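You operate a simulated robot arm through the tools that you are given. There is no shell and no other tool. Be economical: measure what you need, move in short steps, check, and stop when the job is done.

You are at the controls of a simulated two-armed robot. One attempt, no reset.

Task
Take the lid off the tin that expires last on the long table and lay it down there.

Only the result counts: the job must be done as asked and must still hold three seconds after the hand-in. Knocking over, shifting, dropping, spilling or breaking anything else fails it. Lids that push on must go on centred and level and be pressed home; caps that screw on are set level and turned clockwise until they are tight.

Robot
Two 7-joint arms with two-finger parallel grippers on one trunk, on a base that drives. Base frame: it is fixed to the floor where the robot stands at the start and does not move with it; the origin is under the middle of the robot, x ahead of it, y to its left, z up; the surface under the hand at the start is at about z = 0.88. Units: m, degrees, N and s.
The left shoulder is at the start at [0.124, 0.171, 1.162], the right one opposite. With the tool pointing down near the work surface each hand reaches from about 0.44 to 0.92 m from the robot's upright axis, wherever it stands, measured 20 degrees to its own side. Payload 4.4 kg a hand.
Tool frame (each hand has its own): the origin (TCP) lies between the finger pads and is the grasp point; the fingertips stand 0.023 m ahead of it; z points along the fingers, y is the line along which they close. The gripper opens to 0.094 m. The fingers are 0.038 m wide and 0.01 m thick; the gripper's body (0.054 by 0.096 m) begins 0.039 m behind the TCP.
Orientation is that of the tool frame in the base frame, as a unit quaternion [x, y, z, w]. With the fingers straight down and closing along the base's y, the tool's x points along the base's -x, its y along +y and its z along -z.

Tools
- The arms move only by the tool step_arm. It takes "left_targets", "right_targets" or both (then of equal length, played together; a hand with none holds still); each is a list of rows, each a list of 7 numbers: the opening in per cent of the stroke, from 0 (shut) to 100 (fully open), then the shift along the tool's x, y, z in m, then the turn, a rotation vector about the tool's x, y, z in degrees. In form: [[jaw, tx, ty, tz, wx, wy, wz], ...]. A call has 1 to 20 rows; each row shifts and turns the commanded pose from where the row before left it, along the tool's axes as they then stand. Rows are played at 5 a second. More than 0.05 m and 8.6 degrees between two rows, or a gripper value outside its range, and nothing of the call is played. Where a pose cannot be reached the arm comes as near as it can. A force on the tool above 40 N (or 10 N above the force at the start of the call, whichever is more), or a blocked arm, ends the call early, and 0.2 s more pass. The fingers move at their own pace (about 0.072 m/s each) and stop on an object; they squeeze with about 45 N. The grip force told is the motor's: it shows also when the fingers shut on nothing. Time passes only in rows, and 0.2 s behind the last, so rows that do not move let the fingers close. The reply holds the time, the measured pose of the TCP, the force on the tool along the base axes, the opening and the grip force, in the units named above and with some noise, with the torque about the TCP (base axes, N m) and any sound that the robot's microphone picked up.
- Cameras (640 x 400 px; columns grow to the right, rows downward): "scene" is now at [0.2426, -0.0105, 1.3205]; the picture's right is [-0.01, -1.00, 0.00], its down [-0.55, 0.00, -0.84] and it looks along [0.84, -0.00, -0.55] (base axes); focal length 214 px, centre (320, 200). "left" rides on the left gripper at [0.086, -0.016, -0.075] in its tool frame; the picture's right is [0.18, 0.98, 0.00], its down [-0.58, 0.11, -0.81] and it looks along [-0.79, 0.15, 0.59] (tool axes); focal length 243 px, centre (320, 200). "right" rides on the right gripper at [0.086, 0.016, -0.074] in its tool frame; the picture's right is [-0.18, 0.98, 0.00], its down [-0.58, -0.11, -0.81] and it looks along [-0.79, -0.15, 0.59] (tool axes); focal length 243 px, centre (320, 200). There is no depth. A picture from a camera that has moved, and an enlarged one, comes with that camera's place and axes in the base frame and with its lens. The place of the scene camera against the robot may be out by one fixed shift of up to 0.025 m in any direction.
- camera(camera): a new picture of that camera. It takes no simulated time.
- slide_trunk(by): slides the trunk up (or, below 0, down) by that many m; the arms and the scene camera ride with it, the base frame stays. It gives what a move gives, with no picture.
- roll_base(legs): drives the robot by 1 to 6 legs, each [ahead, left, turn to the left] in m, m and degrees, along the robot's own axes; the way and the turn of a leg run together, so that a leg with both is an arc; at most 1.5 m and 180 degrees a leg. The arms and the cameras ride along, it lands a little off, and it stops where it bumps. It gives what a move gives.
- pan_tilt(pan, tilt): turns the head with the scene camera to pan (to the left, within 80 degrees either way) and tilt (down, from -29 to 69), counted from straight ahead of the robot. It gives what a move gives.
- close_up(camera, box): a new picture of the part [left, top, right, bottom] of that camera's present view, enlarged. It takes no simulated time.
- hand_in(): hands the job in; it is judged then, once.

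Go step by step. Nothing tells you exact positions but the pictures and the camera data: compare them with the known pose of the tool, close in by small moves and look again before you grip or let go. The budget is 120 turns and 108 pictures, counting those below and the enlarged ones. Unless the task says otherwise, let go and move clear before handing in, and close with one line.

The tools are called after "Call:" by a JSON object that holds its "api" and its "payload". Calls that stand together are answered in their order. step_arm: Moves the arms, as the interface text tells. Its arguments: {"type":"object","properties":{"left_targets":{"type":"array"},"right_targets":{"type":"array"}},"required":[]} The other tools are called the same way: slide_trunk (by) slides the trunk up or down; roll_base (legs) drives the base; pan_tilt (pan, tilt) turns the head that bears the scene camera; camera (camera) takes a picture; close_up (camera, box) takes an enlarged picture of a part of a camera's view; hand_in () hands the job in.

At the start:

```text
clock: 0.0
left_tool_pos: [0.4449, 0.2401, 1.1276]
left_orientation: [0.0, 1.0, 0.0, 0.0]
left_wrist_force: [0.4, -0.5, -0.7]
left_wrist_torque: [0.01, -0.01, -0.01]
left_opening: 0.094
left_gripper_force: 0.1
right_tool_pos: [0.4439, -0.1212, 1.2004]
right_orientation: [0.001, 1.0, 0.0, 0.001]
right_wrist_force: [-0.5, 0.1, -0.5]
right_wrist_torque: [0.0, -0.03, -0.04]
right_opening: 0.0941
right_gripper_force: 0.1
trunk travel left (down, up): [-0.175, 0.213]
robot x, y, heading: [0.0032, -0.0006, 0.3]
head pan, tilt: [-0.3, 33.1]
```

scene: 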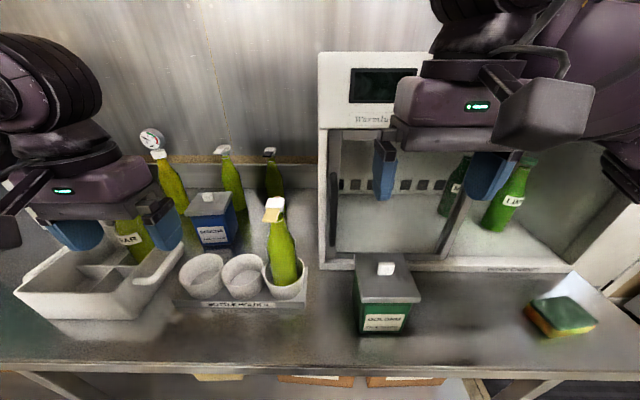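
right: 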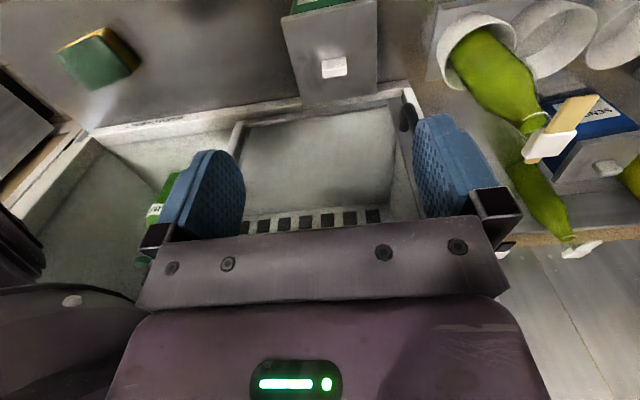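
left: 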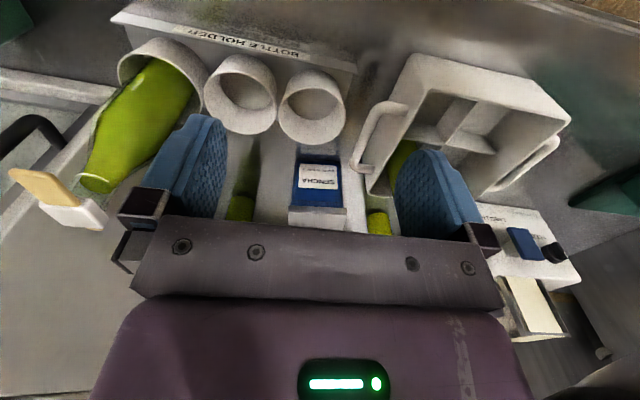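

I see a table with a blue tin (Sencha), a green tin (Oolong), bottles and a warming cabinet. First I read the labels and look around for other tins and tables.

Call:
{"api": "close_up", "payload": {"camera": "scene", "box": [340, 240, 440, 340]}}

Call:
{"api": "close_up", "payload": {"camera": "scene", "box": [170, 180, 270, 260]}}

Call:
{"api": "pan_tilt", "payload": {"pan": 70, "tilt": 30}}

Call:
{"api": "camera", "payload": {"camera": "scene"}}

Call:
{"api": "pan_tilt", "payload": {"pan": -70, "tilt": 30}}

Call:
{"api": "camera", "payload": {"camera": "scene"}}

```text
4.00 times, centred on (390, 290) of scene
camera zoom: at [0.2426, -0.0105, 1.3205], right [-0.01, -1.0, 0.0], down [-0.55, 0.0, -0.84], along [0.84, 0.0, -0.55], focal length 858 px, centre (40, -160)
```

zoom: 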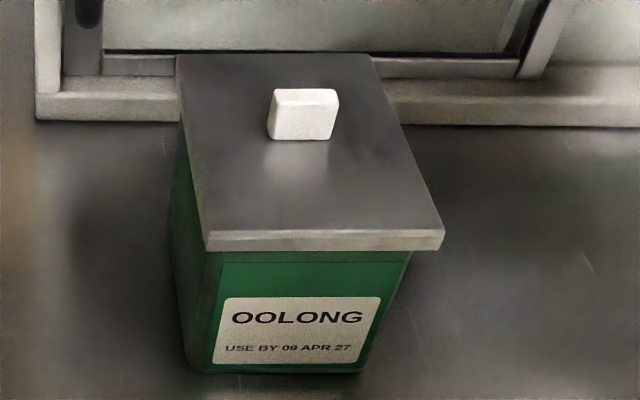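

```text
5.00 times, centred on (220, 220) of scene
camera zoom: at [0.2426, -0.0105, 1.3205], right [-0.01, -1.0, 0.0], down [-0.55, 0.0, -0.84], along [0.84, 0.0, -0.55], focal length 1072 px, centre (820, 100)
```

zoom: 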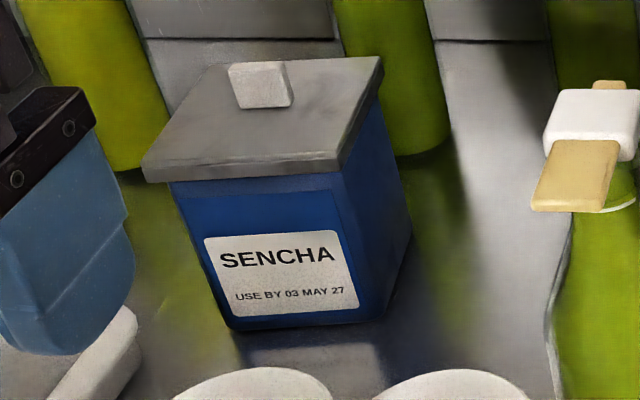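

```text
clock: 1.4
left_tool_pos: [0.4444, 0.2412, 1.127]
left_orientation: [0.0, 1.0, 0.0, 0.0]
left_wrist_force: [0.1, 0.0, 0.0]
left_wrist_torque: [0.03, -0.04, 0.01]
left_opening: 0.094
left_gripper_force: 0.0
right_tool_pos: [0.4426, -0.12, 1.2013]
right_orientation: [0.0, 1.0, 0.0, 0.001]
right_wrist_force: [0.2, -0.2, -0.5]
right_wrist_torque: [-0.01, 0.01, -0.01]
right_opening: 0.0937
right_gripper_force: 0.1
trunk travel left (down, up): [-0.175, 0.213]
robot x, y, heading: [-0.0, 0.0009, 0.1]
head pan, tilt: [70.0, 30.0]
```

```text
102 pictures are left
camera scene: at [0.1846, 0.075, 1.3253], right [0.94, -0.34, 0.0], down [-0.17, -0.47, -0.87], along [0.3, 0.81, -0.5], focal length 214 px, centre (320, 200)
```

scene: 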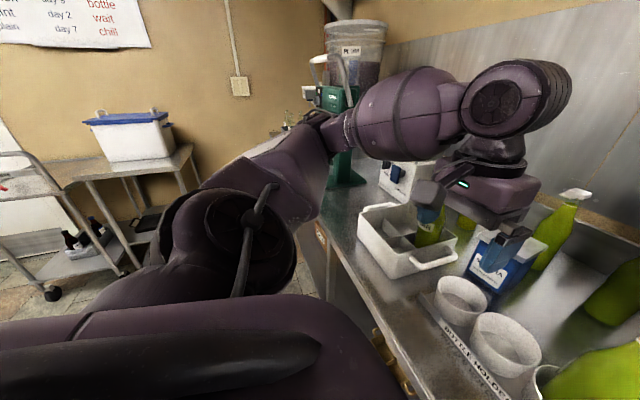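

```text
clock: 3.6
left_tool_pos: [0.4448, 0.2417, 1.1268]
left_orientation: [0.0, 1.0, 0.0, 0.0]
left_wrist_force: [0.4, 0.3, 0.2]
left_wrist_torque: [-0.02, -0.01, -0.02]
left_opening: 0.0938
left_gripper_force: 0.1
right_tool_pos: [0.4425, -0.1207, 1.201]
right_orientation: [-0.001, 1.0, 0.0, 0.0]
right_wrist_force: [-0.1, 0.1, -1.1]
right_wrist_torque: [-0.01, 0.0, 0.01]
right_opening: 0.0941
right_gripper_force: 0.0
trunk travel left (down, up): [-0.175, 0.213]
robot x, y, heading: [0.0037, -0.0014, -0.0]
head pan, tilt: [-70.0, 30.0]
```

```text
101 pictures are left
camera scene: at [0.1845, -0.095, 1.3253], right [-0.94, -0.34, 0.0], down [-0.17, 0.47, -0.87], along [0.3, -0.81, -0.5], focal length 214 px, centre (320, 200)
```

scene: 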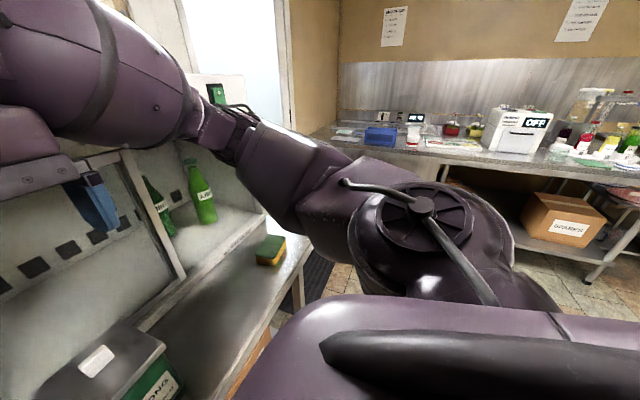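

Sencha says 03 May 27, Oolong 09 Apr 27. There are other tables in the room, so I'll back away a little and look all round before deciding which is "the long table".

Call:
{"api": "roll_base", "payload": {"legs": [[-0.6, 0, 0]]}}

Call:
{"api": "pan_tilt", "payload": {"pan": 0, "tilt": 20}}

Call:
{"api": "camera", "payload": {"camera": "scene"}}

Call:
{"api": "pan_tilt", "payload": {"pan": 60, "tilt": 15}}

Call:
{"api": "camera", "payload": {"camera": "scene"}}

Call:
{"api": "pan_tilt", "payload": {"pan": -70, "tilt": 15}}

Call:
{"api": "camera", "payload": {"camera": "scene"}}

```text
clock: 7.0
left_tool_pos: [-0.1537, 0.2396, 1.127]
left_orientation: [0.003, 1.0, 0.0, 0.0]
left_wrist_force: [-0.4, 0.5, -0.1]
left_wrist_torque: [0.01, -0.02, -0.02]
left_opening: 0.0939
left_gripper_force: 0.0
right_tool_pos: [-0.1566, -0.1225, 1.2005]
right_orientation: [0.004, 1.0, 0.0, 0.0]
right_wrist_force: [-0.2, 0.2, 1.2]
right_wrist_torque: [-0.02, 0.02, -0.02]
right_opening: 0.0939
right_gripper_force: 0.1
trunk travel left (down, up): [-0.175, 0.213]
robot x, y, heading: [-0.6029, 0.0044, -0.4]
head pan, tilt: [-70.0, 30.0]
```

```text
clock: 8.4
left_tool_pos: [-0.1525, 0.241, 1.1253]
left_orientation: [0.003, 1.0, 0.0, 0.0]
left_wrist_force: [0.8, 0.2, 0.9]
left_wrist_torque: [0.02, 0.04, 0.04]
left_opening: 0.094
left_gripper_force: 0.1
right_tool_pos: [-0.1559, -0.1218, 1.2012]
right_orientation: [0.004, 1.0, -0.001, 0.0]
right_wrist_force: [0.5, 0.0, 1.3]
right_wrist_torque: [0.02, -0.01, 0.01]
right_opening: 0.094
right_gripper_force: 0.0
trunk travel left (down, up): [-0.175, 0.213]
robot x, y, heading: [-0.5981, -0.0001, -0.5]
head pan, tilt: [0.0, 20.0]
```

```text
100 pictures are left
camera scene: at [-0.3526, -0.0098, 1.3414], right [-0.01, -1.0, 0.0], down [-0.34, 0.0, -0.94], along [0.94, -0.01, -0.34], focal length 214 px, centre (320, 200)
```

scene: 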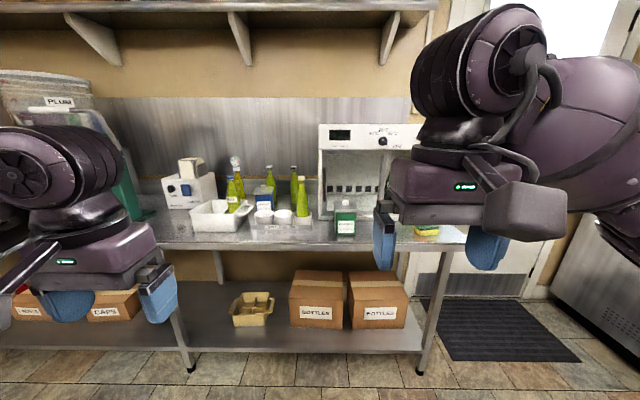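

```text
clock: 9.8
left_tool_pos: [-0.1533, 0.2402, 1.1265]
left_orientation: [0.002, 1.0, -0.001, 0.0]
left_wrist_force: [-0.2, 0.2, -0.1]
left_wrist_torque: [0.0, 0.01, 0.0]
left_opening: 0.0941
left_gripper_force: 0.0
right_tool_pos: [-0.1564, -0.1217, 1.201]
right_orientation: [0.004, 1.0, 0.001, 0.001]
right_wrist_force: [0.7, 0.2, 0.2]
right_wrist_torque: [0.01, -0.01, -0.02]
right_opening: 0.0943
right_gripper_force: 0.0
trunk travel left (down, up): [-0.175, 0.213]
robot x, y, heading: [-0.5956, -0.0002, -0.2]
head pan, tilt: [60.0, 15.0]
```

```text
99 pictures are left
camera scene: at [-0.3985, 0.0715, 1.3495], right [0.86, -0.51, 0.0], down [-0.13, -0.22, -0.97], along [0.49, 0.83, -0.26], focal length 214 px, centre (320, 200)
```

scene: 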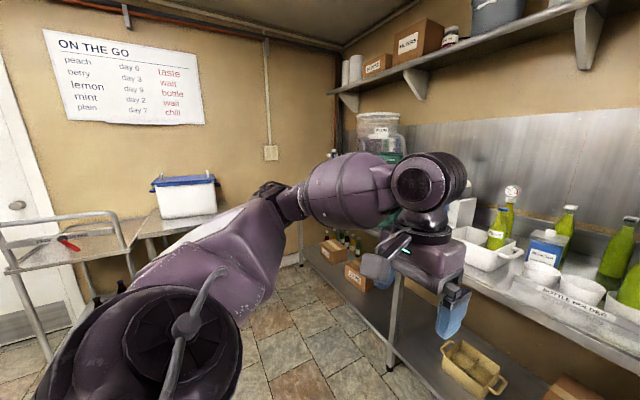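

```text
clock: 11.9
left_tool_pos: [-0.154, 0.2402, 1.1265]
left_orientation: [0.003, 1.0, 0.0, 0.001]
left_wrist_force: [-0.1, 0.1, -0.2]
left_wrist_torque: [0.01, -0.01, -0.02]
left_opening: 0.094
left_gripper_force: 0.0
right_tool_pos: [-0.1583, -0.1216, 1.2006]
right_orientation: [0.003, 1.0, 0.001, 0.0]
right_wrist_force: [0.2, 0.5, -0.3]
right_wrist_torque: [-0.01, 0.01, 0.02]
right_opening: 0.0942
right_gripper_force: 0.1
trunk travel left (down, up): [-0.175, 0.213]
robot x, y, heading: [-0.6005, -0.0011, -0.5]
head pan, tilt: [-70.0, 15.0]
```

```text
98 pictures are left
camera scene: at [-0.4143, -0.097, 1.3495], right [-0.94, -0.34, 0.0], down [-0.09, 0.24, -0.97], along [0.33, -0.91, -0.26], focal length 214 px, centre (320, 200)
```

scene: 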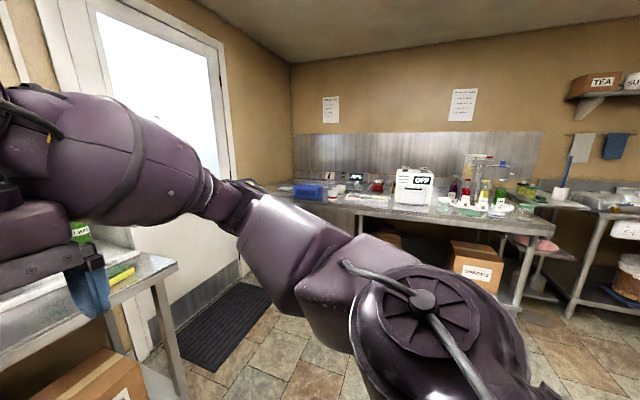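

The table in front looks long and holds the tins, but the right-hand table must be checked too. I turn right to view it and the rest of the room.

Call:
{"api": "roll_base", "payload": {"legs": [[0, 0, -90]]}}

Call:
{"api": "pan_tilt", "payload": {"pan": 0, "tilt": 15}}

Call:
{"api": "camera", "payload": {"camera": "scene"}}

Call:
{"api": "pan_tilt", "payload": {"pan": -75, "tilt": 15}}

Call:
{"api": "camera", "payload": {"camera": "scene"}}

Call:
{"api": "pan_tilt", "payload": {"pan": 75, "tilt": 20}}

Call:
{"api": "camera", "payload": {"camera": "scene"}}

```text
clock: 16.1
left_tool_pos: [-0.3725, -0.4497, 1.1263]
left_orientation: [0.717, 0.697, -0.001, 0.0]
left_wrist_force: [1.0, -0.4, -0.1]
left_wrist_torque: [-0.01, 0.01, -0.01]
left_opening: 0.0942
left_gripper_force: 0.0
right_tool_pos: [-0.7326, -0.4382, 1.2016]
right_orientation: [0.717, 0.697, -0.001, 0.0]
right_wrist_force: [-0.7, -0.2, -0.2]
right_wrist_torque: [0.0, 0.0, -0.03]
right_opening: 0.094
right_gripper_force: 0.0
trunk travel left (down, up): [-0.175, 0.213]
robot x, y, heading: [-0.6022, 0.0043, -91.7]
head pan, tilt: [-70.0, 15.0]
```

```text
clock: 17.6
left_tool_pos: [-0.3726, -0.4494, 1.1264]
left_orientation: [0.717, 0.697, 0.0, 0.001]
left_wrist_force: [-0.6, -0.6, 0.0]
left_wrist_torque: [0.0, 0.01, 0.0]
left_opening: 0.0942
left_gripper_force: 0.1
right_tool_pos: [-0.7334, -0.436, 1.2]
right_orientation: [0.718, 0.696, 0.0, 0.0]
right_wrist_force: [-1.3, 0.1, -0.3]
right_wrist_torque: [-0.01, 0.0, 0.0]
right_opening: 0.0939
right_gripper_force: 0.1
trunk travel left (down, up): [-0.175, 0.213]
robot x, y, heading: [-0.6007, 0.0035, -91.6]
head pan, tilt: [0.0, 15.0]
```

```text
97 pictures are left
camera scene: at [-0.6059, -0.2542, 1.3495], right [-1.0, 0.03, 0.0], down [0.01, 0.26, -0.97], along [-0.03, -0.97, -0.26], focal length 214 px, centre (320, 200)
```

scene: 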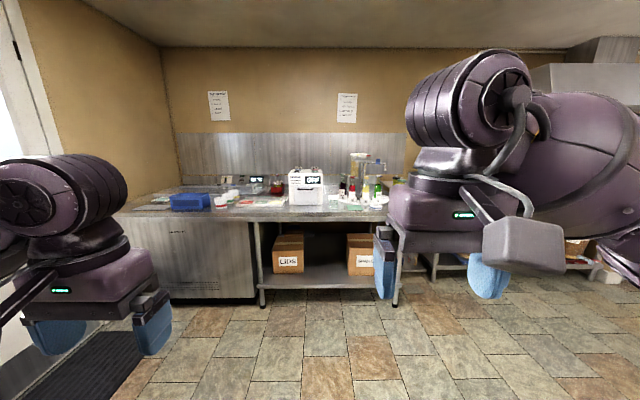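

```text
clock: 19.0
left_tool_pos: [-0.3716, -0.4498, 1.126]
left_orientation: [0.718, 0.696, 0.0, -0.001]
left_wrist_force: [-0.8, -0.6, -0.1]
left_wrist_torque: [-0.03, 0.02, 0.01]
left_opening: 0.0943
left_gripper_force: 0.0
right_tool_pos: [-0.733, -0.4382, 1.2006]
right_orientation: [0.718, 0.696, 0.0, 0.0]
right_wrist_force: [-0.7, -0.8, -0.7]
right_wrist_torque: [-0.05, -0.01, -0.02]
right_opening: 0.0941
right_gripper_force: 0.1
trunk travel left (down, up): [-0.175, 0.213]
robot x, y, heading: [-0.5983, 0.0024, -91.5]
head pan, tilt: [-75.0, 15.0]
```

```text
96 pictures are left
camera scene: at [-0.6939, -0.1824, 1.3495], right [-0.23, 0.97, 0.0], down [0.25, 0.06, -0.97], along [-0.94, -0.22, -0.26], focal length 214 px, centre (320, 200)
```

scene: 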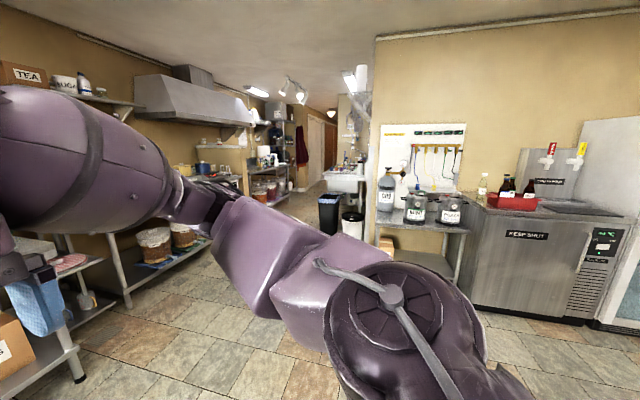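

```text
clock: 21.4
left_tool_pos: [-0.3716, -0.4486, 1.1271]
left_orientation: [0.717, 0.697, 0.0, 0.001]
left_wrist_force: [0.8, -1.0, -0.7]
left_wrist_torque: [0.02, 0.0, 0.02]
left_opening: 0.0941
left_gripper_force: 0.2
right_tool_pos: [-0.7324, -0.436, 1.2007]
right_orientation: [0.718, 0.696, -0.001, 0.0]
right_wrist_force: [-0.4, -0.4, -0.3]
right_wrist_torque: [0.01, 0.0, 0.0]
right_opening: 0.0939
right_gripper_force: 0.0
trunk travel left (down, up): [-0.175, 0.213]
robot x, y, heading: [-0.6027, 0.0034, -91.6]
head pan, tilt: [75.0, 20.0]
```

```text
95 pictures are left
camera scene: at [-0.5139, -0.1877, 1.3414], right [-0.29, -0.96, 0.0], down [-0.33, 0.1, -0.94], along [0.9, -0.27, -0.34], focal length 214 px, centre (320, 200)
```

scene: 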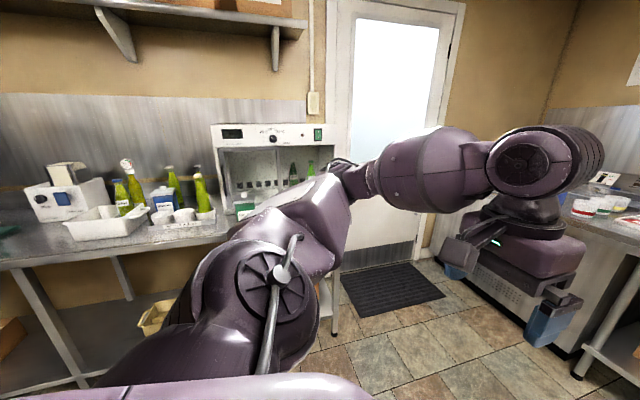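

No tins obvious on the right table. I zoom once on it, then turn back to check the left part of the front table for further tins.

Call:
{"api": "pan_tilt", "payload": {"pan": 0, "tilt": 15}}

Call:
{"api": "close_up", "payload": {"camera": "scene", "box": [120, 140, 410, 230]}}

Call:
{"api": "roll_base", "payload": {"legs": [[0, 0, 60]]}}

Call:
{"api": "pan_tilt", "payload": {"pan": 80, "tilt": 20}}

Call:
{"api": "camera", "payload": {"camera": "scene"}}

Call:
{"api": "pan_tilt", "payload": {"pan": 40, "tilt": 20}}

Call:
{"api": "camera", "payload": {"camera": "scene"}}

```text
clock: 22.8
left_tool_pos: [-0.3713, -0.4497, 1.1263]
left_orientation: [0.717, 0.697, 0.0, 0.0]
left_wrist_force: [-0.9, 0.7, -0.1]
left_wrist_torque: [0.02, 0.04, 0.01]
left_opening: 0.094
left_gripper_force: 0.1
right_tool_pos: [-0.7338, -0.4387, 1.2011]
right_orientation: [0.717, 0.697, 0.0, 0.0]
right_wrist_force: [0.5, 0.7, -0.4]
right_wrist_torque: [0.01, -0.02, -0.02]
right_opening: 0.0942
right_gripper_force: 0.2
trunk travel left (down, up): [-0.175, 0.213]
robot x, y, heading: [-0.6015, 0.0015, -91.6]
head pan, tilt: [0.0, 15.0]
```

```text
2.21 times, centred on (265, 185) of scene
camera zoom: at [-0.6058, -0.2542, 1.3495], right [-1.0, 0.03, 0.0], down [0.01, 0.26, -0.97], along [-0.03, -0.97, -0.26], focal length 473 px, centre (441, 233)
```

zoom: 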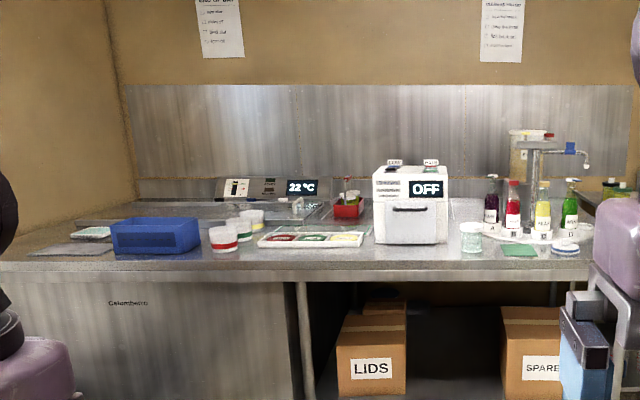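

```text
clock: 25.9
left_tool_pos: [-0.0948, -0.0357, 1.1266]
left_orientation: [0.282, 0.959, 0.0, -0.001]
left_wrist_force: [-0.5, 0.0, 0.2]
left_wrist_torque: [-0.03, -0.01, -0.01]
left_opening: 0.094
left_gripper_force: 0.1
right_tool_pos: [-0.2926, -0.3393, 1.2009]
right_orientation: [0.282, 0.96, 0.0, -0.001]
right_wrist_force: [0.8, -0.2, 0.7]
right_wrist_torque: [-0.02, 0.02, 0.03]
right_opening: 0.0937
right_gripper_force: 0.1
trunk travel left (down, up): [-0.175, 0.213]
robot x, y, heading: [-0.6019, 0.0001, -32.8]
head pan, tilt: [0.0, 15.0]
```

```text
clock: 27.4
left_tool_pos: [-0.0948, -0.0361, 1.1259]
left_orientation: [0.283, 0.959, 0.0, 0.0]
left_wrist_force: [0.3, 0.4, -0.4]
left_wrist_torque: [-0.01, -0.03, 0.01]
left_opening: 0.0939
left_gripper_force: 0.0
right_tool_pos: [-0.2923, -0.3397, 1.2007]
right_orientation: [0.283, 0.959, 0.0, 0.0]
right_wrist_force: [0.6, 0.1, -0.5]
right_wrist_torque: [0.01, 0.01, 0.01]
right_opening: 0.094
right_gripper_force: 0.1
trunk travel left (down, up): [-0.175, 0.213]
robot x, y, heading: [-0.5998, 0.0029, -32.8]
head pan, tilt: [80.0, 20.0]
```

```text
93 pictures are left
camera scene: at [-0.4068, -0.0228, 1.3414], right [0.73, -0.68, 0.0], down [-0.23, -0.25, -0.94], along [0.64, 0.69, -0.34], focal length 214 px, centre (320, 200)
```

scene: 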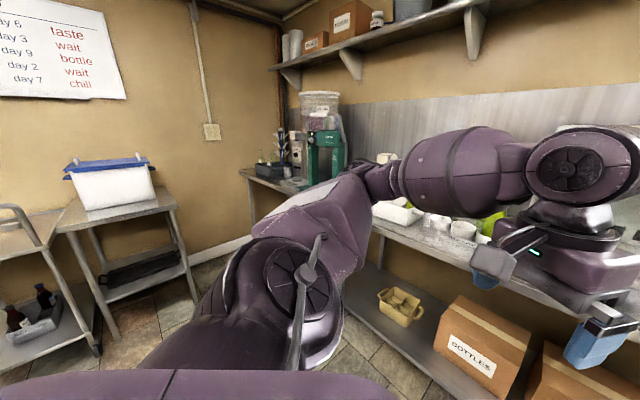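

```text
clock: 28.4
left_tool_pos: [-0.0952, -0.0362, 1.1266]
left_orientation: [0.282, 0.96, 0.0, 0.0]
left_wrist_force: [0.3, -0.6, 0.4]
left_wrist_torque: [-0.04, -0.02, 0.02]
left_opening: 0.0942
left_gripper_force: 0.1
right_tool_pos: [-0.2925, -0.34, 1.201]
right_orientation: [0.284, 0.959, -0.001, 0.001]
right_wrist_force: [0.3, -0.7, -0.4]
right_wrist_torque: [0.0, 0.0, 0.02]
right_opening: 0.0941
right_gripper_force: 0.1
trunk travel left (down, up): [-0.175, 0.213]
robot x, y, heading: [-0.5998, -0.0001, -32.6]
head pan, tilt: [40.0, 20.0]
```

```text
92 pictures are left
camera scene: at [-0.3778, -0.0793, 1.3414], right [0.13, -0.99, 0.0], down [-0.34, -0.04, -0.94], along [0.93, 0.12, -0.34], focal length 214 px, centre (320, 200)
```

scene: 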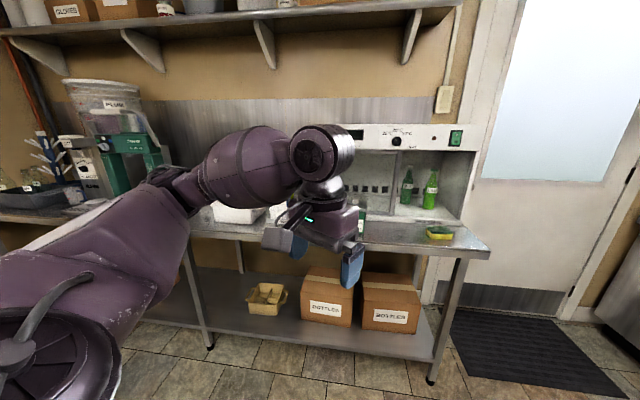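

The only tins are Sencha (3 May 27) and Oolong (9 Apr 27), both on this table; Sencha expires last. I face the table again and take a zoomed look while still back.

Call:
{"api": "roll_base", "payload": {"legs": [[0, 0, 32.6]]}}

Call:
{"api": "pan_tilt", "payload": {"pan": 0, "tilt": 25}}

Call:
{"api": "close_up", "payload": {"camera": "scene", "box": [150, 100, 450, 240]}}

Call:
{"api": "close_up", "payload": {"camera": "scene", "box": [210, 120, 330, 210]}}

```text
clock: 30.4
left_tool_pos: [-0.151, 0.2369, 1.1263]
left_orientation: [0.007, 1.0, -0.001, 0.001]
left_wrist_force: [0.3, 0.0, 1.2]
left_wrist_torque: [-0.04, 0.01, -0.01]
left_opening: 0.094
left_gripper_force: 0.1
right_tool_pos: [-0.1581, -0.1232, 1.2018]
right_orientation: [0.007, 1.0, 0.0, -0.001]
right_wrist_force: [-0.2, 0.7, 0.0]
right_wrist_torque: [-0.02, 0.04, 0.0]
right_opening: 0.0938
right_gripper_force: 0.0
trunk travel left (down, up): [-0.175, 0.213]
robot x, y, heading: [-0.6007, 0.0037, -0.5]
head pan, tilt: [40.0, 20.0]
```

```text
clock: 31.5
left_tool_pos: [-0.1513, 0.2372, 1.1257]
left_orientation: [0.007, 1.0, 0.0, 0.001]
left_wrist_force: [-0.1, -0.4, -0.2]
left_wrist_torque: [0.02, 0.0, 0.0]
left_opening: 0.0938
left_gripper_force: 0.2
right_tool_pos: [-0.1582, -0.1238, 1.2008]
right_orientation: [0.005, 1.0, 0.0, 0.0]
right_wrist_force: [0.3, 0.3, 0.7]
right_wrist_torque: [0.02, -0.01, 0.01]
right_opening: 0.0941
right_gripper_force: 0.0
trunk travel left (down, up): [-0.175, 0.213]
robot x, y, heading: [-0.5978, 0.0012, -0.8]
head pan, tilt: [0.0, 25.0]
```

```text
2.13 times, centred on (300, 170) of scene
camera zoom: at [-0.3536, -0.011, 1.3333], right [-0.01, -1.0, 0.0], down [-0.42, 0.0, -0.91], along [0.91, -0.01, -0.42], focal length 458 px, centre (363, 264)
```

zoom: 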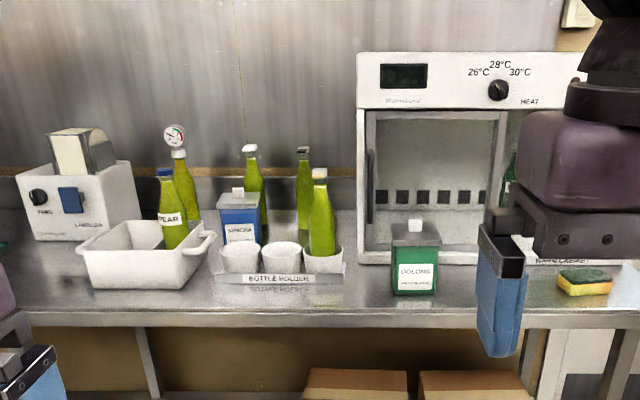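

```text
4.44 times, centred on (270, 165) of scene
camera zoom: at [-0.3536, -0.011, 1.3333], right [-0.01, -1.0, 0.0], down [-0.42, 0.0, -0.91], along [0.91, -0.01, -0.42], focal length 953 px, centre (542, 356)
```

zoom: 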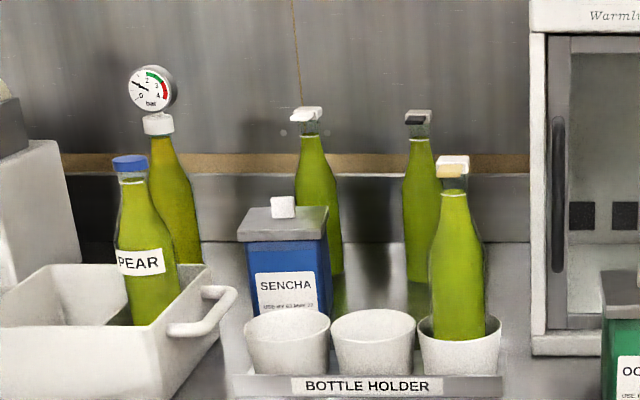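

I drive back to the start place, then lift the left hand to get a clear view down on the Sencha tin.

Call:
{"api": "roll_base", "payload": {"legs": [[0.6, 0, 0.6]]}}

Call:
{"api": "step_arm", "payload": {"left_targets": [[60, 0, 0, -0.04, 0, 0, 0], [60, 0, 0, -0.04, 0, 0, 0], [60, -0.04, 0, 0, 0, 0, 0], [60, -0.04, 0, 0, 0, 0, 0], [60, -0.02, 0, 0, 0, 0, 0]]}}

Call:
{"api": "camera", "payload": {"camera": "left"}}

Call:
{"api": "pan_tilt", "payload": {"pan": 20, "tilt": 35}}

Call:
{"api": "camera", "payload": {"camera": "scene"}}

```text
clock: 34.9
left_tool_pos: [0.451, 0.2365, 1.1261]
left_orientation: [0.003, 1.0, -0.001, -0.001]
left_wrist_force: [0.3, -0.2, 0.1]
left_wrist_torque: [-0.03, 0.03, 0.0]
left_opening: 0.094
left_gripper_force: 0.0
right_tool_pos: [0.4476, -0.1258, 1.2013]
right_orientation: [0.004, 1.0, -0.001, 0.001]
right_wrist_force: [0.6, -0.8, -1.1]
right_wrist_torque: [0.0, -0.01, 0.02]
right_opening: 0.0938
right_gripper_force: 0.1
trunk travel left (down, up): [-0.175, 0.213]
robot x, y, heading: [0.0066, -0.0031, -0.4]
head pan, tilt: [0.0, 25.0]
```

```text
clock: 36.1
left_tool_pos: [0.55, 0.2347, 1.2044]
left_orientation: [0.003, 1.0, 0.001, 0.0]
left_wrist_force: [-0.6, 0.4, -0.1]
left_wrist_torque: [-0.02, -0.03, -0.01]
left_opening: 0.0565
left_gripper_force: 0.0
right_tool_pos: [0.4475, -0.1256, 1.2006]
right_orientation: [0.003, 1.0, 0.0, 0.001]
right_wrist_force: [0.2, 0.2, 0.3]
right_wrist_torque: [0.02, -0.01, 0.01]
right_opening: 0.0939
right_gripper_force: 0.1
trunk travel left (down, up): [-0.175, 0.213]
robot x, y, heading: [0.0062, -0.0038, -0.6]
head pan, tilt: [0.0, 25.0]
```

```text
89 pictures are left
camera left: at [0.4637, 0.2196, 1.2781], right [-0.18, 0.98, 0.0], down [0.58, 0.11, 0.81], along [0.79, 0.14, -0.59], focal length 243 px, centre (320, 200)
```

left: 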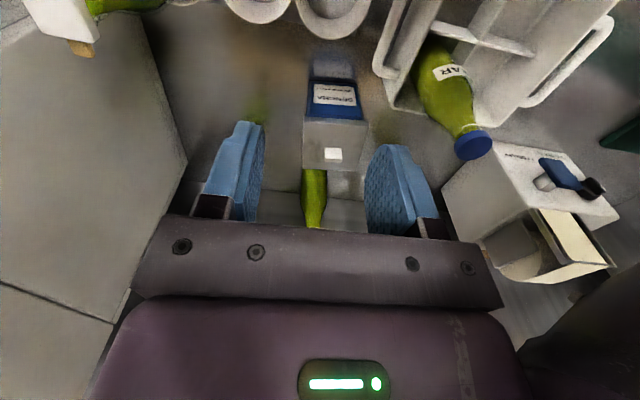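

```text
clock: 36.9
left_tool_pos: [0.5503, 0.2358, 1.2047]
left_orientation: [0.003, 1.0, 0.001, 0.0]
left_wrist_force: [0.5, -0.6, -0.3]
left_wrist_torque: [0.0, 0.0, -0.03]
left_opening: 0.0563
left_gripper_force: 0.0
right_tool_pos: [0.4478, -0.1256, 1.1999]
right_orientation: [0.003, 1.0, 0.0, 0.0]
right_wrist_force: [-0.5, 0.8, -0.3]
right_wrist_torque: [-0.03, 0.02, 0.03]
right_opening: 0.0941
right_gripper_force: 0.0
trunk travel left (down, up): [-0.175, 0.213]
robot x, y, heading: [0.0051, -0.0019, -0.1]
head pan, tilt: [20.0, 35.0]
```

```text
88 pictures are left
camera scene: at [0.2417, 0.0157, 1.3176], right [0.34, -0.94, 0.0], down [-0.54, -0.19, -0.82], along [0.77, 0.28, -0.57], focal length 214 px, centre (320, 200)
```

scene: 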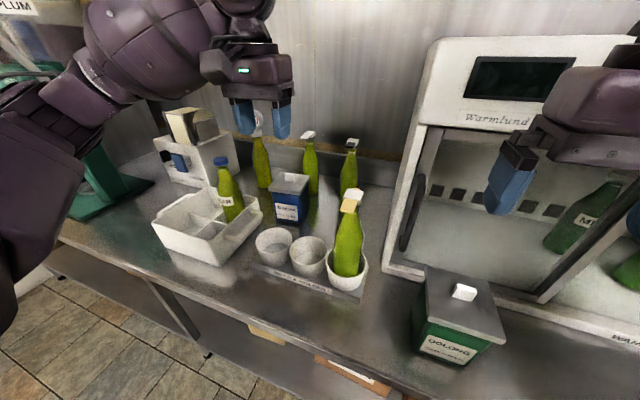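

Knob of the Sencha lid appears at about (0.70, 0.28, 1.015), about 2.5 cm wide, with a bottle well behind it (x≈0.84). I move above it and look again.

Call:
{"api": "step_arm", "payload": {"left_targets": [[60, -0.04, 0.015, 0, 0, 0, 0], [60, -0.04, 0.015, 0, 0, 0, 0], [60, -0.04, 0.015, 0, 0, 0, 0], [60, -0.025, 0, 0, 0, 0, 0], [60, 0, 0, 0.04, 0, 0, 0], [60, 0, 0, 0.03, 0, 0, 0], [60, 0, 0, 0, 0, 0, 0]]}}

Call:
{"api": "camera", "payload": {"camera": "left"}}

Call:
{"api": "camera", "payload": {"camera": "scene"}}

```text
clock: 38.5
left_tool_pos: [0.6958, 0.2812, 1.1357]
left_orientation: [0.002, 1.0, 0.0, 0.0]
left_wrist_force: [0.6, 0.2, 0.3]
left_wrist_torque: [-0.02, -0.01, -0.02]
left_opening: 0.0565
left_gripper_force: 0.0
right_tool_pos: [0.4473, -0.125, 1.202]
right_orientation: [0.002, 1.0, 0.0, 0.0]
right_wrist_force: [-0.5, 0.9, -0.2]
right_wrist_torque: [-0.01, 0.01, 0.01]
right_opening: 0.0938
right_gripper_force: 0.1
trunk travel left (down, up): [-0.175, 0.213]
robot x, y, heading: [0.0098, -0.0027, -0.3]
head pan, tilt: [20.0, 35.0]
```

```text
87 pictures are left
camera left: at [0.6086, 0.2651, 1.2087], right [-0.18, 0.98, 0.0], down [0.58, 0.11, 0.81], along [0.79, 0.14, -0.59], focal length 243 px, centre (320, 200)
```

left: 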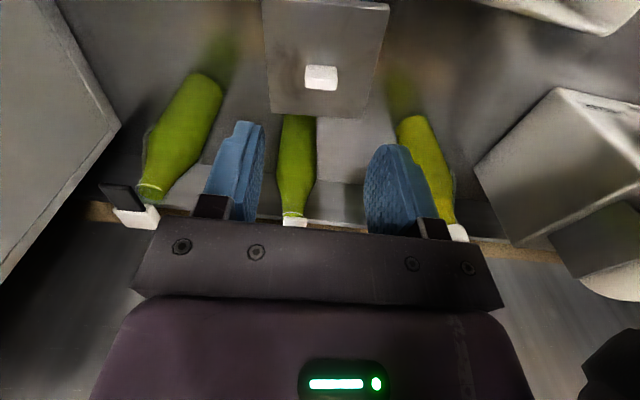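

```text
86 pictures are left
camera scene: at [0.2411, 0.0158, 1.3178], right [0.34, -0.94, 0.0], down [-0.54, -0.19, -0.82], along [0.77, 0.28, -0.57], focal length 214 px, centre (320, 200)
```

scene: 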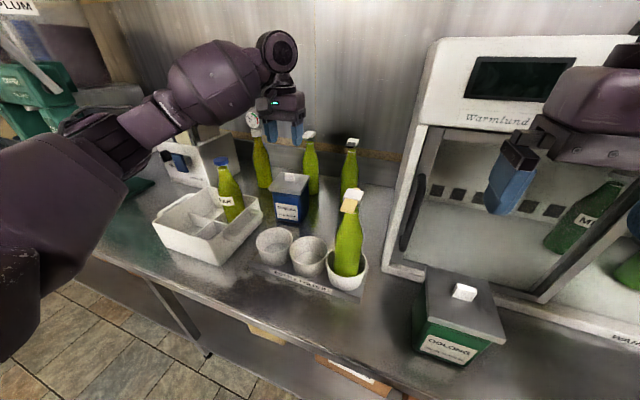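

Two rays cross at the knob centre ≈ (0.709, 0.283, 1.006). I check the tin's yaw with a close-up.

Call:
{"api": "close_up", "payload": {"camera": "left", "box": [240, 0, 416, 130]}}

Call:
{"api": "close_up", "payload": {"camera": "scene", "box": [240, 100, 340, 230]}}

```text
3.08 times, centred on (328, 65) of left
camera zoom: at [0.6086, 0.2651, 1.2087], right [-0.18, 0.98, 0.0], down [0.58, 0.11, 0.81], along [0.79, 0.14, -0.59], focal length 746 px, centre (295, 615)
```

zoom: 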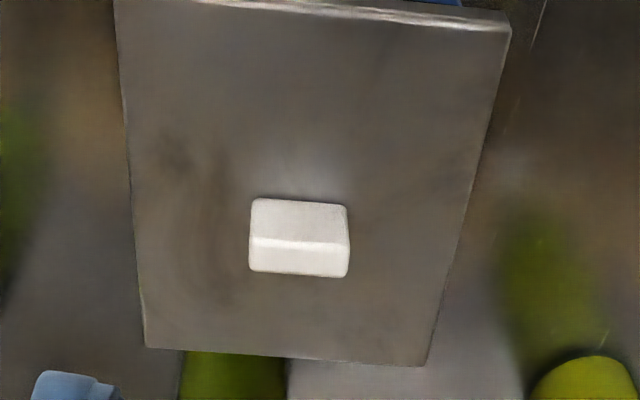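

```text
3.08 times, centred on (290, 165) of scene
camera zoom: at [0.2411, 0.0158, 1.3178], right [0.34, -0.94, 0.0], down [-0.54, -0.19, -0.82], along [0.77, 0.28, -0.57], focal length 660 px, centre (412, 308)
```

zoom: 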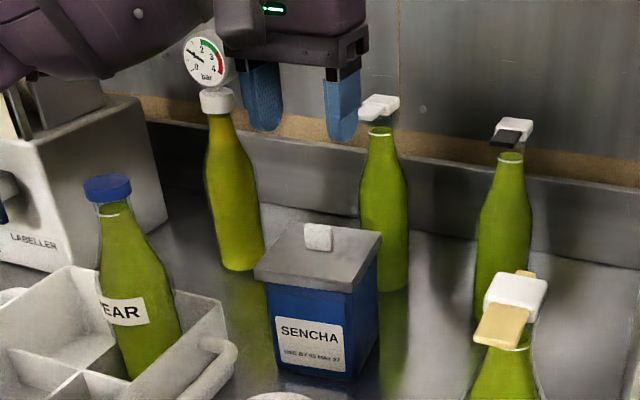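

Knob top about (0.711, 0.283), z 0.994–1.014, tin yawed ~6° left. I align, go partway down and check.

Call:
{"api": "step_arm", "payload": {"left_targets": [[60, -0.014, 0.001, 0, 0, 0, 0], [60, 0, 0, 0, 0, 0, -6], [60, 0, 0, 0.04, 0, 0, 0], [60, 0, 0, 0.035, 0, 0, 0], [60, 0, 0, 0, 0, 0, 0]]}}

Call:
{"api": "camera", "payload": {"camera": "left"}}

Call:
{"api": "close_up", "payload": {"camera": "scene", "box": [240, 100, 340, 230]}}

```text
clock: 39.7
left_tool_pos: [0.7095, 0.2805, 1.061]
left_orientation: [-0.05, 0.999, 0.001, 0.001]
left_wrist_force: [0.5, -0.9, 0.9]
left_wrist_torque: [-0.01, 0.0, -0.03]
left_opening: 0.0565
left_gripper_force: 0.1
right_tool_pos: [0.4482, -0.1258, 1.2012]
right_orientation: [0.002, 1.0, 0.0, -0.001]
right_wrist_force: [0.1, -0.5, 0.5]
right_wrist_torque: [-0.01, -0.01, -0.01]
right_opening: 0.0938
right_gripper_force: 0.0
trunk travel left (down, up): [-0.175, 0.213]
robot x, y, heading: [0.0061, -0.0056, -0.6]
head pan, tilt: [20.0, 35.0]
```

```text
83 pictures are left
camera left: at [0.6257, 0.2558, 1.135], right [-0.28, 0.96, 0.0], down [0.57, 0.17, 0.81], along [0.77, 0.23, -0.59], focal length 243 px, centre (320, 200)
```

left: 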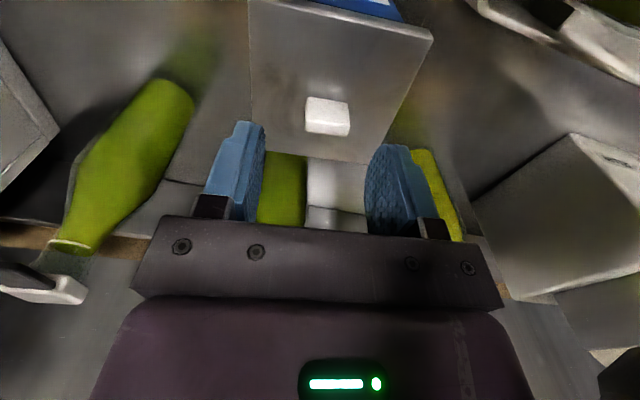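

```text
3.08 times, centred on (290, 165) of scene
camera zoom: at [0.2412, 0.0157, 1.3177], right [0.34, -0.94, 0.0], down [-0.54, -0.19, -0.82], along [0.77, 0.28, -0.57], focal length 660 px, centre (412, 308)
```

zoom: 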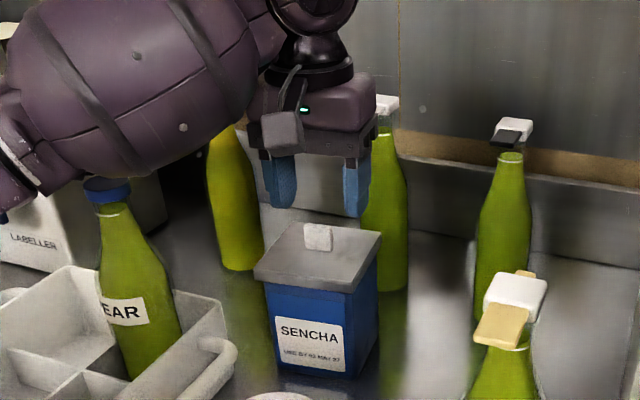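

Aligned in yaw; a 5 mm shift left is needed. I check the forearm's clearance to the Pear bottle before descending.

Call:
{"api": "pan_tilt", "payload": {"pan": 45, "tilt": 30}}

Call:
{"api": "camera", "payload": {"camera": "scene"}}

Call:
{"api": "camera", "payload": {"camera": "right"}}

```text
clock: 40.6
left_tool_pos: [0.7106, 0.2795, 1.0618]
left_orientation: [-0.049, 0.999, 0.0, 0.0]
left_wrist_force: [0.0, 0.3, 0.3]
left_wrist_torque: [0.0, 0.01, 0.02]
left_opening: 0.0563
left_gripper_force: 0.1
right_tool_pos: [0.4475, -0.1266, 1.2007]
right_orientation: [0.002, 1.0, 0.0, 0.0]
right_wrist_force: [0.3, 0.5, -0.3]
right_wrist_torque: [0.0, 0.0, 0.02]
right_opening: 0.0939
right_gripper_force: 0.1
trunk travel left (down, up): [-0.175, 0.213]
robot x, y, heading: [0.0068, -0.0047, -0.4]
head pan, tilt: [45.0, 30.0]
```

```text
81 pictures are left
camera scene: at [0.223, 0.0496, 1.3253], right [0.7, -0.71, 0.0], down [-0.36, -0.35, -0.87], along [0.62, 0.61, -0.5], focal length 214 px, centre (320, 200)
```

scene: 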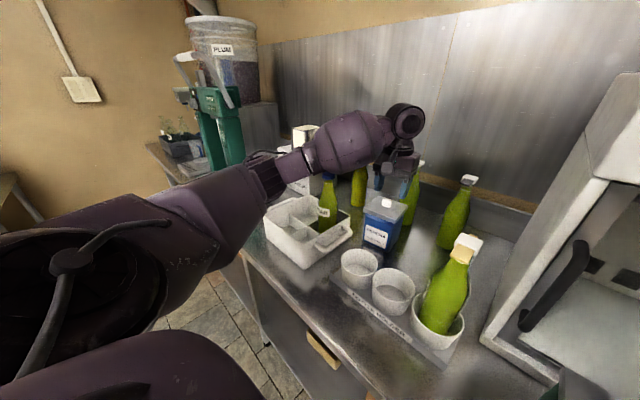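

```text
80 pictures are left
camera right: at [0.3601, -0.1095, 1.2755], right [0.19, 0.98, 0.0], down [0.58, -0.11, 0.81], along [0.79, -0.15, -0.59], focal length 243 px, centre (320, 200)
```

right: 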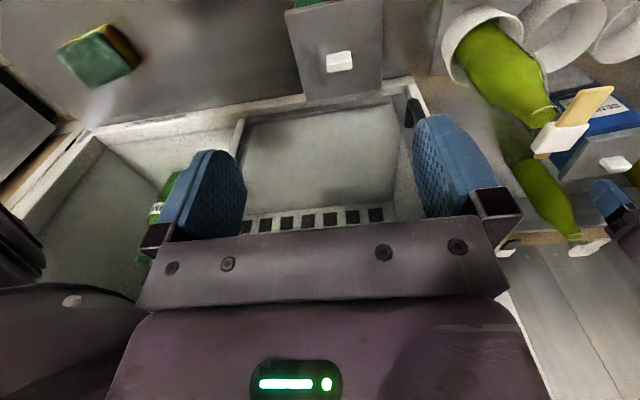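

The forearm looks close above the Pear bottle's cap; I zoom in.

Call:
{"api": "close_up", "payload": {"camera": "scene", "box": [270, 90, 430, 250]}}

```text
2.50 times, centred on (350, 170) of scene
camera zoom: at [0.223, 0.0496, 1.3253], right [0.7, -0.71, 0.0], down [-0.36, -0.35, -0.87], along [0.62, 0.61, -0.5], focal length 536 px, centre (245, 275)
```

zoom: 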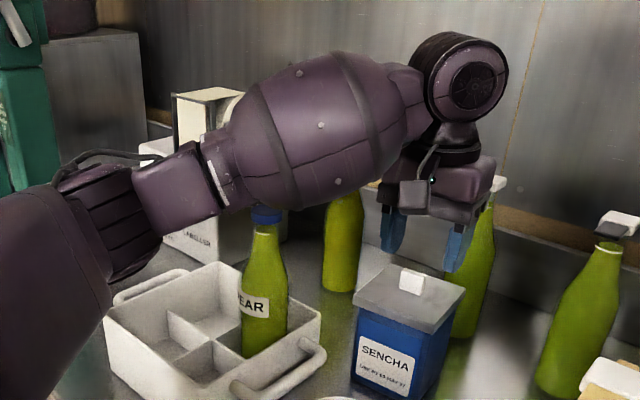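

The forearm passes nearly over the Pear cap and would sink onto it. I raise the trunk by 0.18 m so the elbow sits higher, then come down again to the same height and compare.

Call:
{"api": "slide_trunk", "payload": {"by": 0.18}}

Call:
{"api": "step_arm", "payload": {"left_targets": [[60, 0, 0, 0.04, 0, 0, 0], [60, 0, 0, 0.04, 0, 0, 0], [60, 0, 0, 0, 0, 0, 0]]}}

Call:
{"api": "camera", "payload": {"camera": "scene"}}

```text
clock: 42.6
left_tool_pos: [0.7108, 0.2808, 1.2411]
left_orientation: [-0.05, 0.999, 0.0, 0.0]
left_wrist_force: [0.5, 0.4, -0.2]
left_wrist_torque: [0.01, 0.02, -0.02]
left_opening: 0.0564
left_gripper_force: 0.1
right_tool_pos: [0.4476, -0.1255, 1.38]
right_orientation: [0.002, 1.0, -0.001, 0.0]
right_wrist_force: [0.4, -0.4, -0.1]
right_wrist_torque: [0.0, -0.03, 0.0]
right_opening: 0.0939
right_gripper_force: 0.0
trunk travel left (down, up): [-0.355, 0.033]
robot x, y, heading: [0.0057, -0.0021, -0.3]
head pan, tilt: [45.0, 30.0]
```

```text
clock: 43.4
left_tool_pos: [0.7105, 0.2798, 1.1615]
left_orientation: [-0.05, 0.999, 0.0, 0.0]
left_wrist_force: [-0.7, -0.6, -0.4]
left_wrist_torque: [-0.03, -0.02, -0.03]
left_opening: 0.056
left_gripper_force: 0.0
right_tool_pos: [0.4463, -0.1254, 1.381]
right_orientation: [0.002, 1.0, 0.0, 0.0]
right_wrist_force: [-0.3, 0.7, -0.2]
right_wrist_torque: [0.01, 0.0, 0.02]
right_opening: 0.0938
right_gripper_force: 0.0
trunk travel left (down, up): [-0.355, 0.033]
robot x, y, heading: [0.0046, -0.0086, -0.1]
head pan, tilt: [45.0, 30.0]
```

```text
78 pictures are left
camera scene: at [0.126, 0.0501, 1.5162], right [0.7, -0.71, 0.0], down [-0.36, -0.35, -0.87], along [0.62, 0.61, -0.5], focal length 214 px, centre (320, 200)
```

scene: 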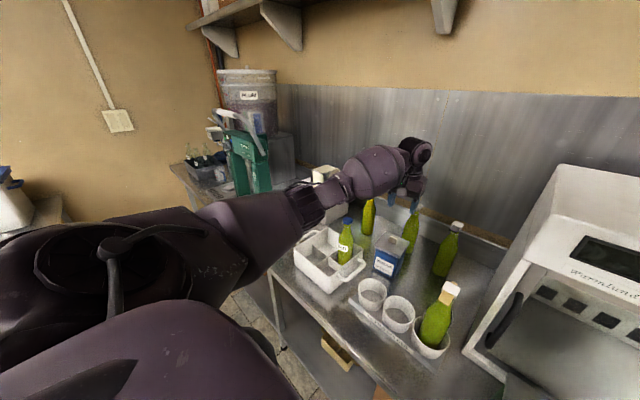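

Call:
{"api": "step_arm", "payload": {"left_targets": [[60, 0, 0, 0.04, 0, 0, 0], [60, 0, 0, 0.03, 0, 0, 0], [60, 0, 0, 0, 0, 0, 0]]}}

Call:
{"api": "close_up", "payload": {"camera": "scene", "box": [270, 120, 460, 310]}}

```text
clock: 44.2
left_tool_pos: [0.71, 0.2802, 1.0899]
left_orientation: [-0.049, 0.999, 0.0, 0.0]
left_wrist_force: [-0.6, -0.5, -0.2]
left_wrist_torque: [-0.02, -0.01, 0.0]
left_opening: 0.0567
left_gripper_force: 0.0
right_tool_pos: [0.4466, -0.1262, 1.3808]
right_orientation: [0.002, 1.0, 0.0, 0.0]
right_wrist_force: [-0.3, -0.1, -0.2]
right_wrist_torque: [-0.01, 0.02, -0.02]
right_opening: 0.0941
right_gripper_force: 0.0
trunk travel left (down, up): [-0.355, 0.033]
robot x, y, heading: [0.0039, -0.0041, -0.3]
head pan, tilt: [45.0, 30.0]
```

```text
2.11 times, centred on (365, 215) of scene
camera zoom: at [0.1261, 0.0502, 1.5162], right [0.7, -0.71, 0.0], down [-0.36, -0.35, -0.87], along [0.62, 0.61, -0.5], focal length 452 px, centre (225, 168)
```

zoom: 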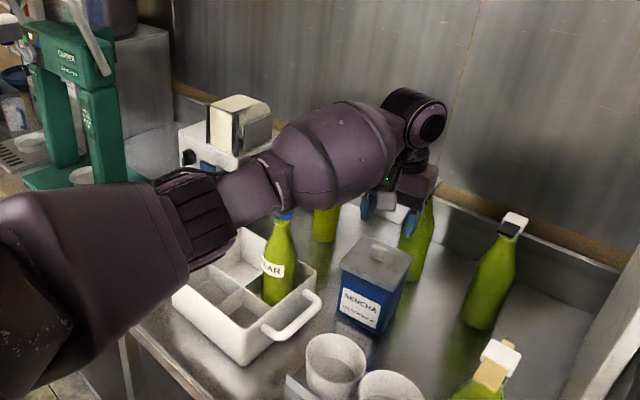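

Triangulated, the Pear cap top is at about (0.58, 0.37, 1.12) and the forearm would pass within about 1 cm. I lift, retract, shift the base right by 0.2 m and turn it 20° left so the forearm comes in between the Pear bottle and the holder bottle.

Call:
{"api": "step_arm", "payload": {"left_targets": [[60, 0, 0, -0.045, 0, 0, 0], [60, 0, 0, -0.045, 0, 0, 0], [60, 0, 0, -0.045, 0, 0, 0], [60, 0, 0, -0.045, 0, 0, 0], [60, 0.045, 0, 0, 0, 0, 0], [60, 0.045, 0, 0, 0, 0, 0], [60, 0.045, 0, 0, 0, 0, 0], [60, 0.045, 0, 0, 0, 0, 0]]}}

Call:
{"api": "roll_base", "payload": {"legs": [[0, -0.2, 0], [0, 0, 20]]}}

Call:
{"api": "pan_tilt", "payload": {"pan": 20, "tilt": 35}}

Call:
{"api": "camera", "payload": {"camera": "scene"}}

Call:
{"api": "camera", "payload": {"camera": "left"}}

```text
clock: 46.0
left_tool_pos: [0.5269, 0.2613, 1.2727]
left_orientation: [-0.049, 0.999, -0.001, 0.0]
left_wrist_force: [-0.8, -0.3, 0.6]
left_wrist_torque: [-0.02, 0.0, 0.0]
left_opening: 0.0565
left_gripper_force: 0.1
right_tool_pos: [0.4466, -0.1258, 1.3812]
right_orientation: [0.003, 1.0, 0.0, 0.001]
right_wrist_force: [-1.0, 1.1, 0.1]
right_wrist_torque: [-0.02, -0.01, 0.0]
right_opening: 0.094
right_gripper_force: 0.1
trunk travel left (down, up): [-0.355, 0.033]
robot x, y, heading: [0.0048, -0.0024, -0.3]
head pan, tilt: [45.0, 30.0]
```

```text
clock: 49.5
left_tool_pos: [0.4049, 0.2234, 1.2723]
left_orientation: [-0.222, 0.975, 0.0, 0.0]
left_wrist_force: [-1.7, -0.1, 0.8]
left_wrist_torque: [0.0, 0.01, -0.04]
left_opening: 0.0565
left_gripper_force: 0.0
right_tool_pos: [0.4617, -0.1692, 1.3802]
right_orientation: [-0.171, 0.985, 0.001, -0.001]
right_wrist_force: [-0.6, 0.5, 0.0]
right_wrist_torque: [0.01, -0.01, -0.01]
right_opening: 0.0939
right_gripper_force: 0.0
trunk travel left (down, up): [-0.355, 0.033]
robot x, y, heading: [0.0012, -0.2058, 19.6]
head pan, tilt: [45.0, 30.0]
```

```text
clock: 50.4
left_tool_pos: [0.4058, 0.2226, 1.2726]
left_orientation: [-0.223, 0.975, 0.0, 0.0]
left_wrist_force: [0.1, 0.0, 0.1]
left_wrist_torque: [0.0, -0.01, 0.0]
left_opening: 0.0564
left_gripper_force: 0.0
right_tool_pos: [0.4623, -0.1701, 1.38]
right_orientation: [-0.172, 0.985, 0.0, -0.001]
right_wrist_force: [-0.2, -0.1, 1.1]
right_wrist_torque: [0.02, 0.0, 0.03]
right_opening: 0.0937
right_gripper_force: 0.1
trunk travel left (down, up): [-0.355, 0.033]
robot x, y, heading: [0.0046, -0.2051, 19.8]
head pan, tilt: [20.0, 35.0]
```

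```text
76 pictures are left
camera scene: at [0.1254, -0.1401, 1.5084], right [0.64, -0.77, 0.0], down [-0.44, -0.37, -0.82], along [0.63, 0.52, -0.57], focal length 214 px, centre (320, 200)
```

scene: 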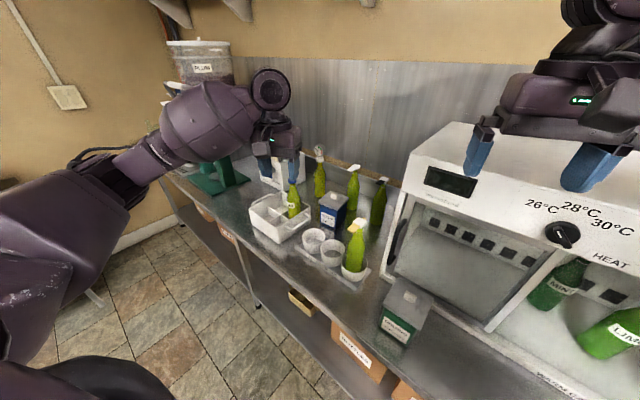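

```text
75 pictures are left
camera left: at [0.3341, 0.1712, 1.3455], right [-0.59, 0.81, 0.0], down [0.48, 0.35, 0.81], along [0.65, 0.48, -0.59], focal length 243 px, centre (320, 200)
```

left: 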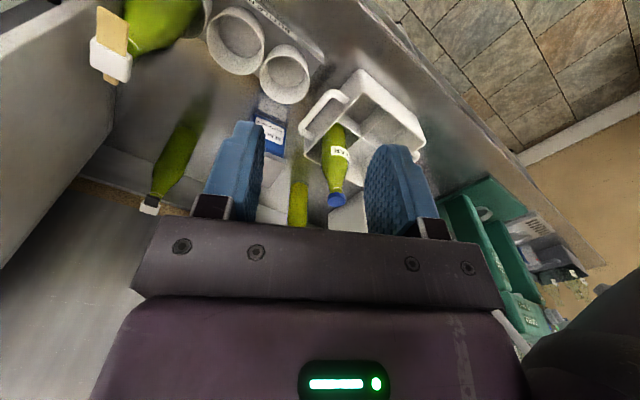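

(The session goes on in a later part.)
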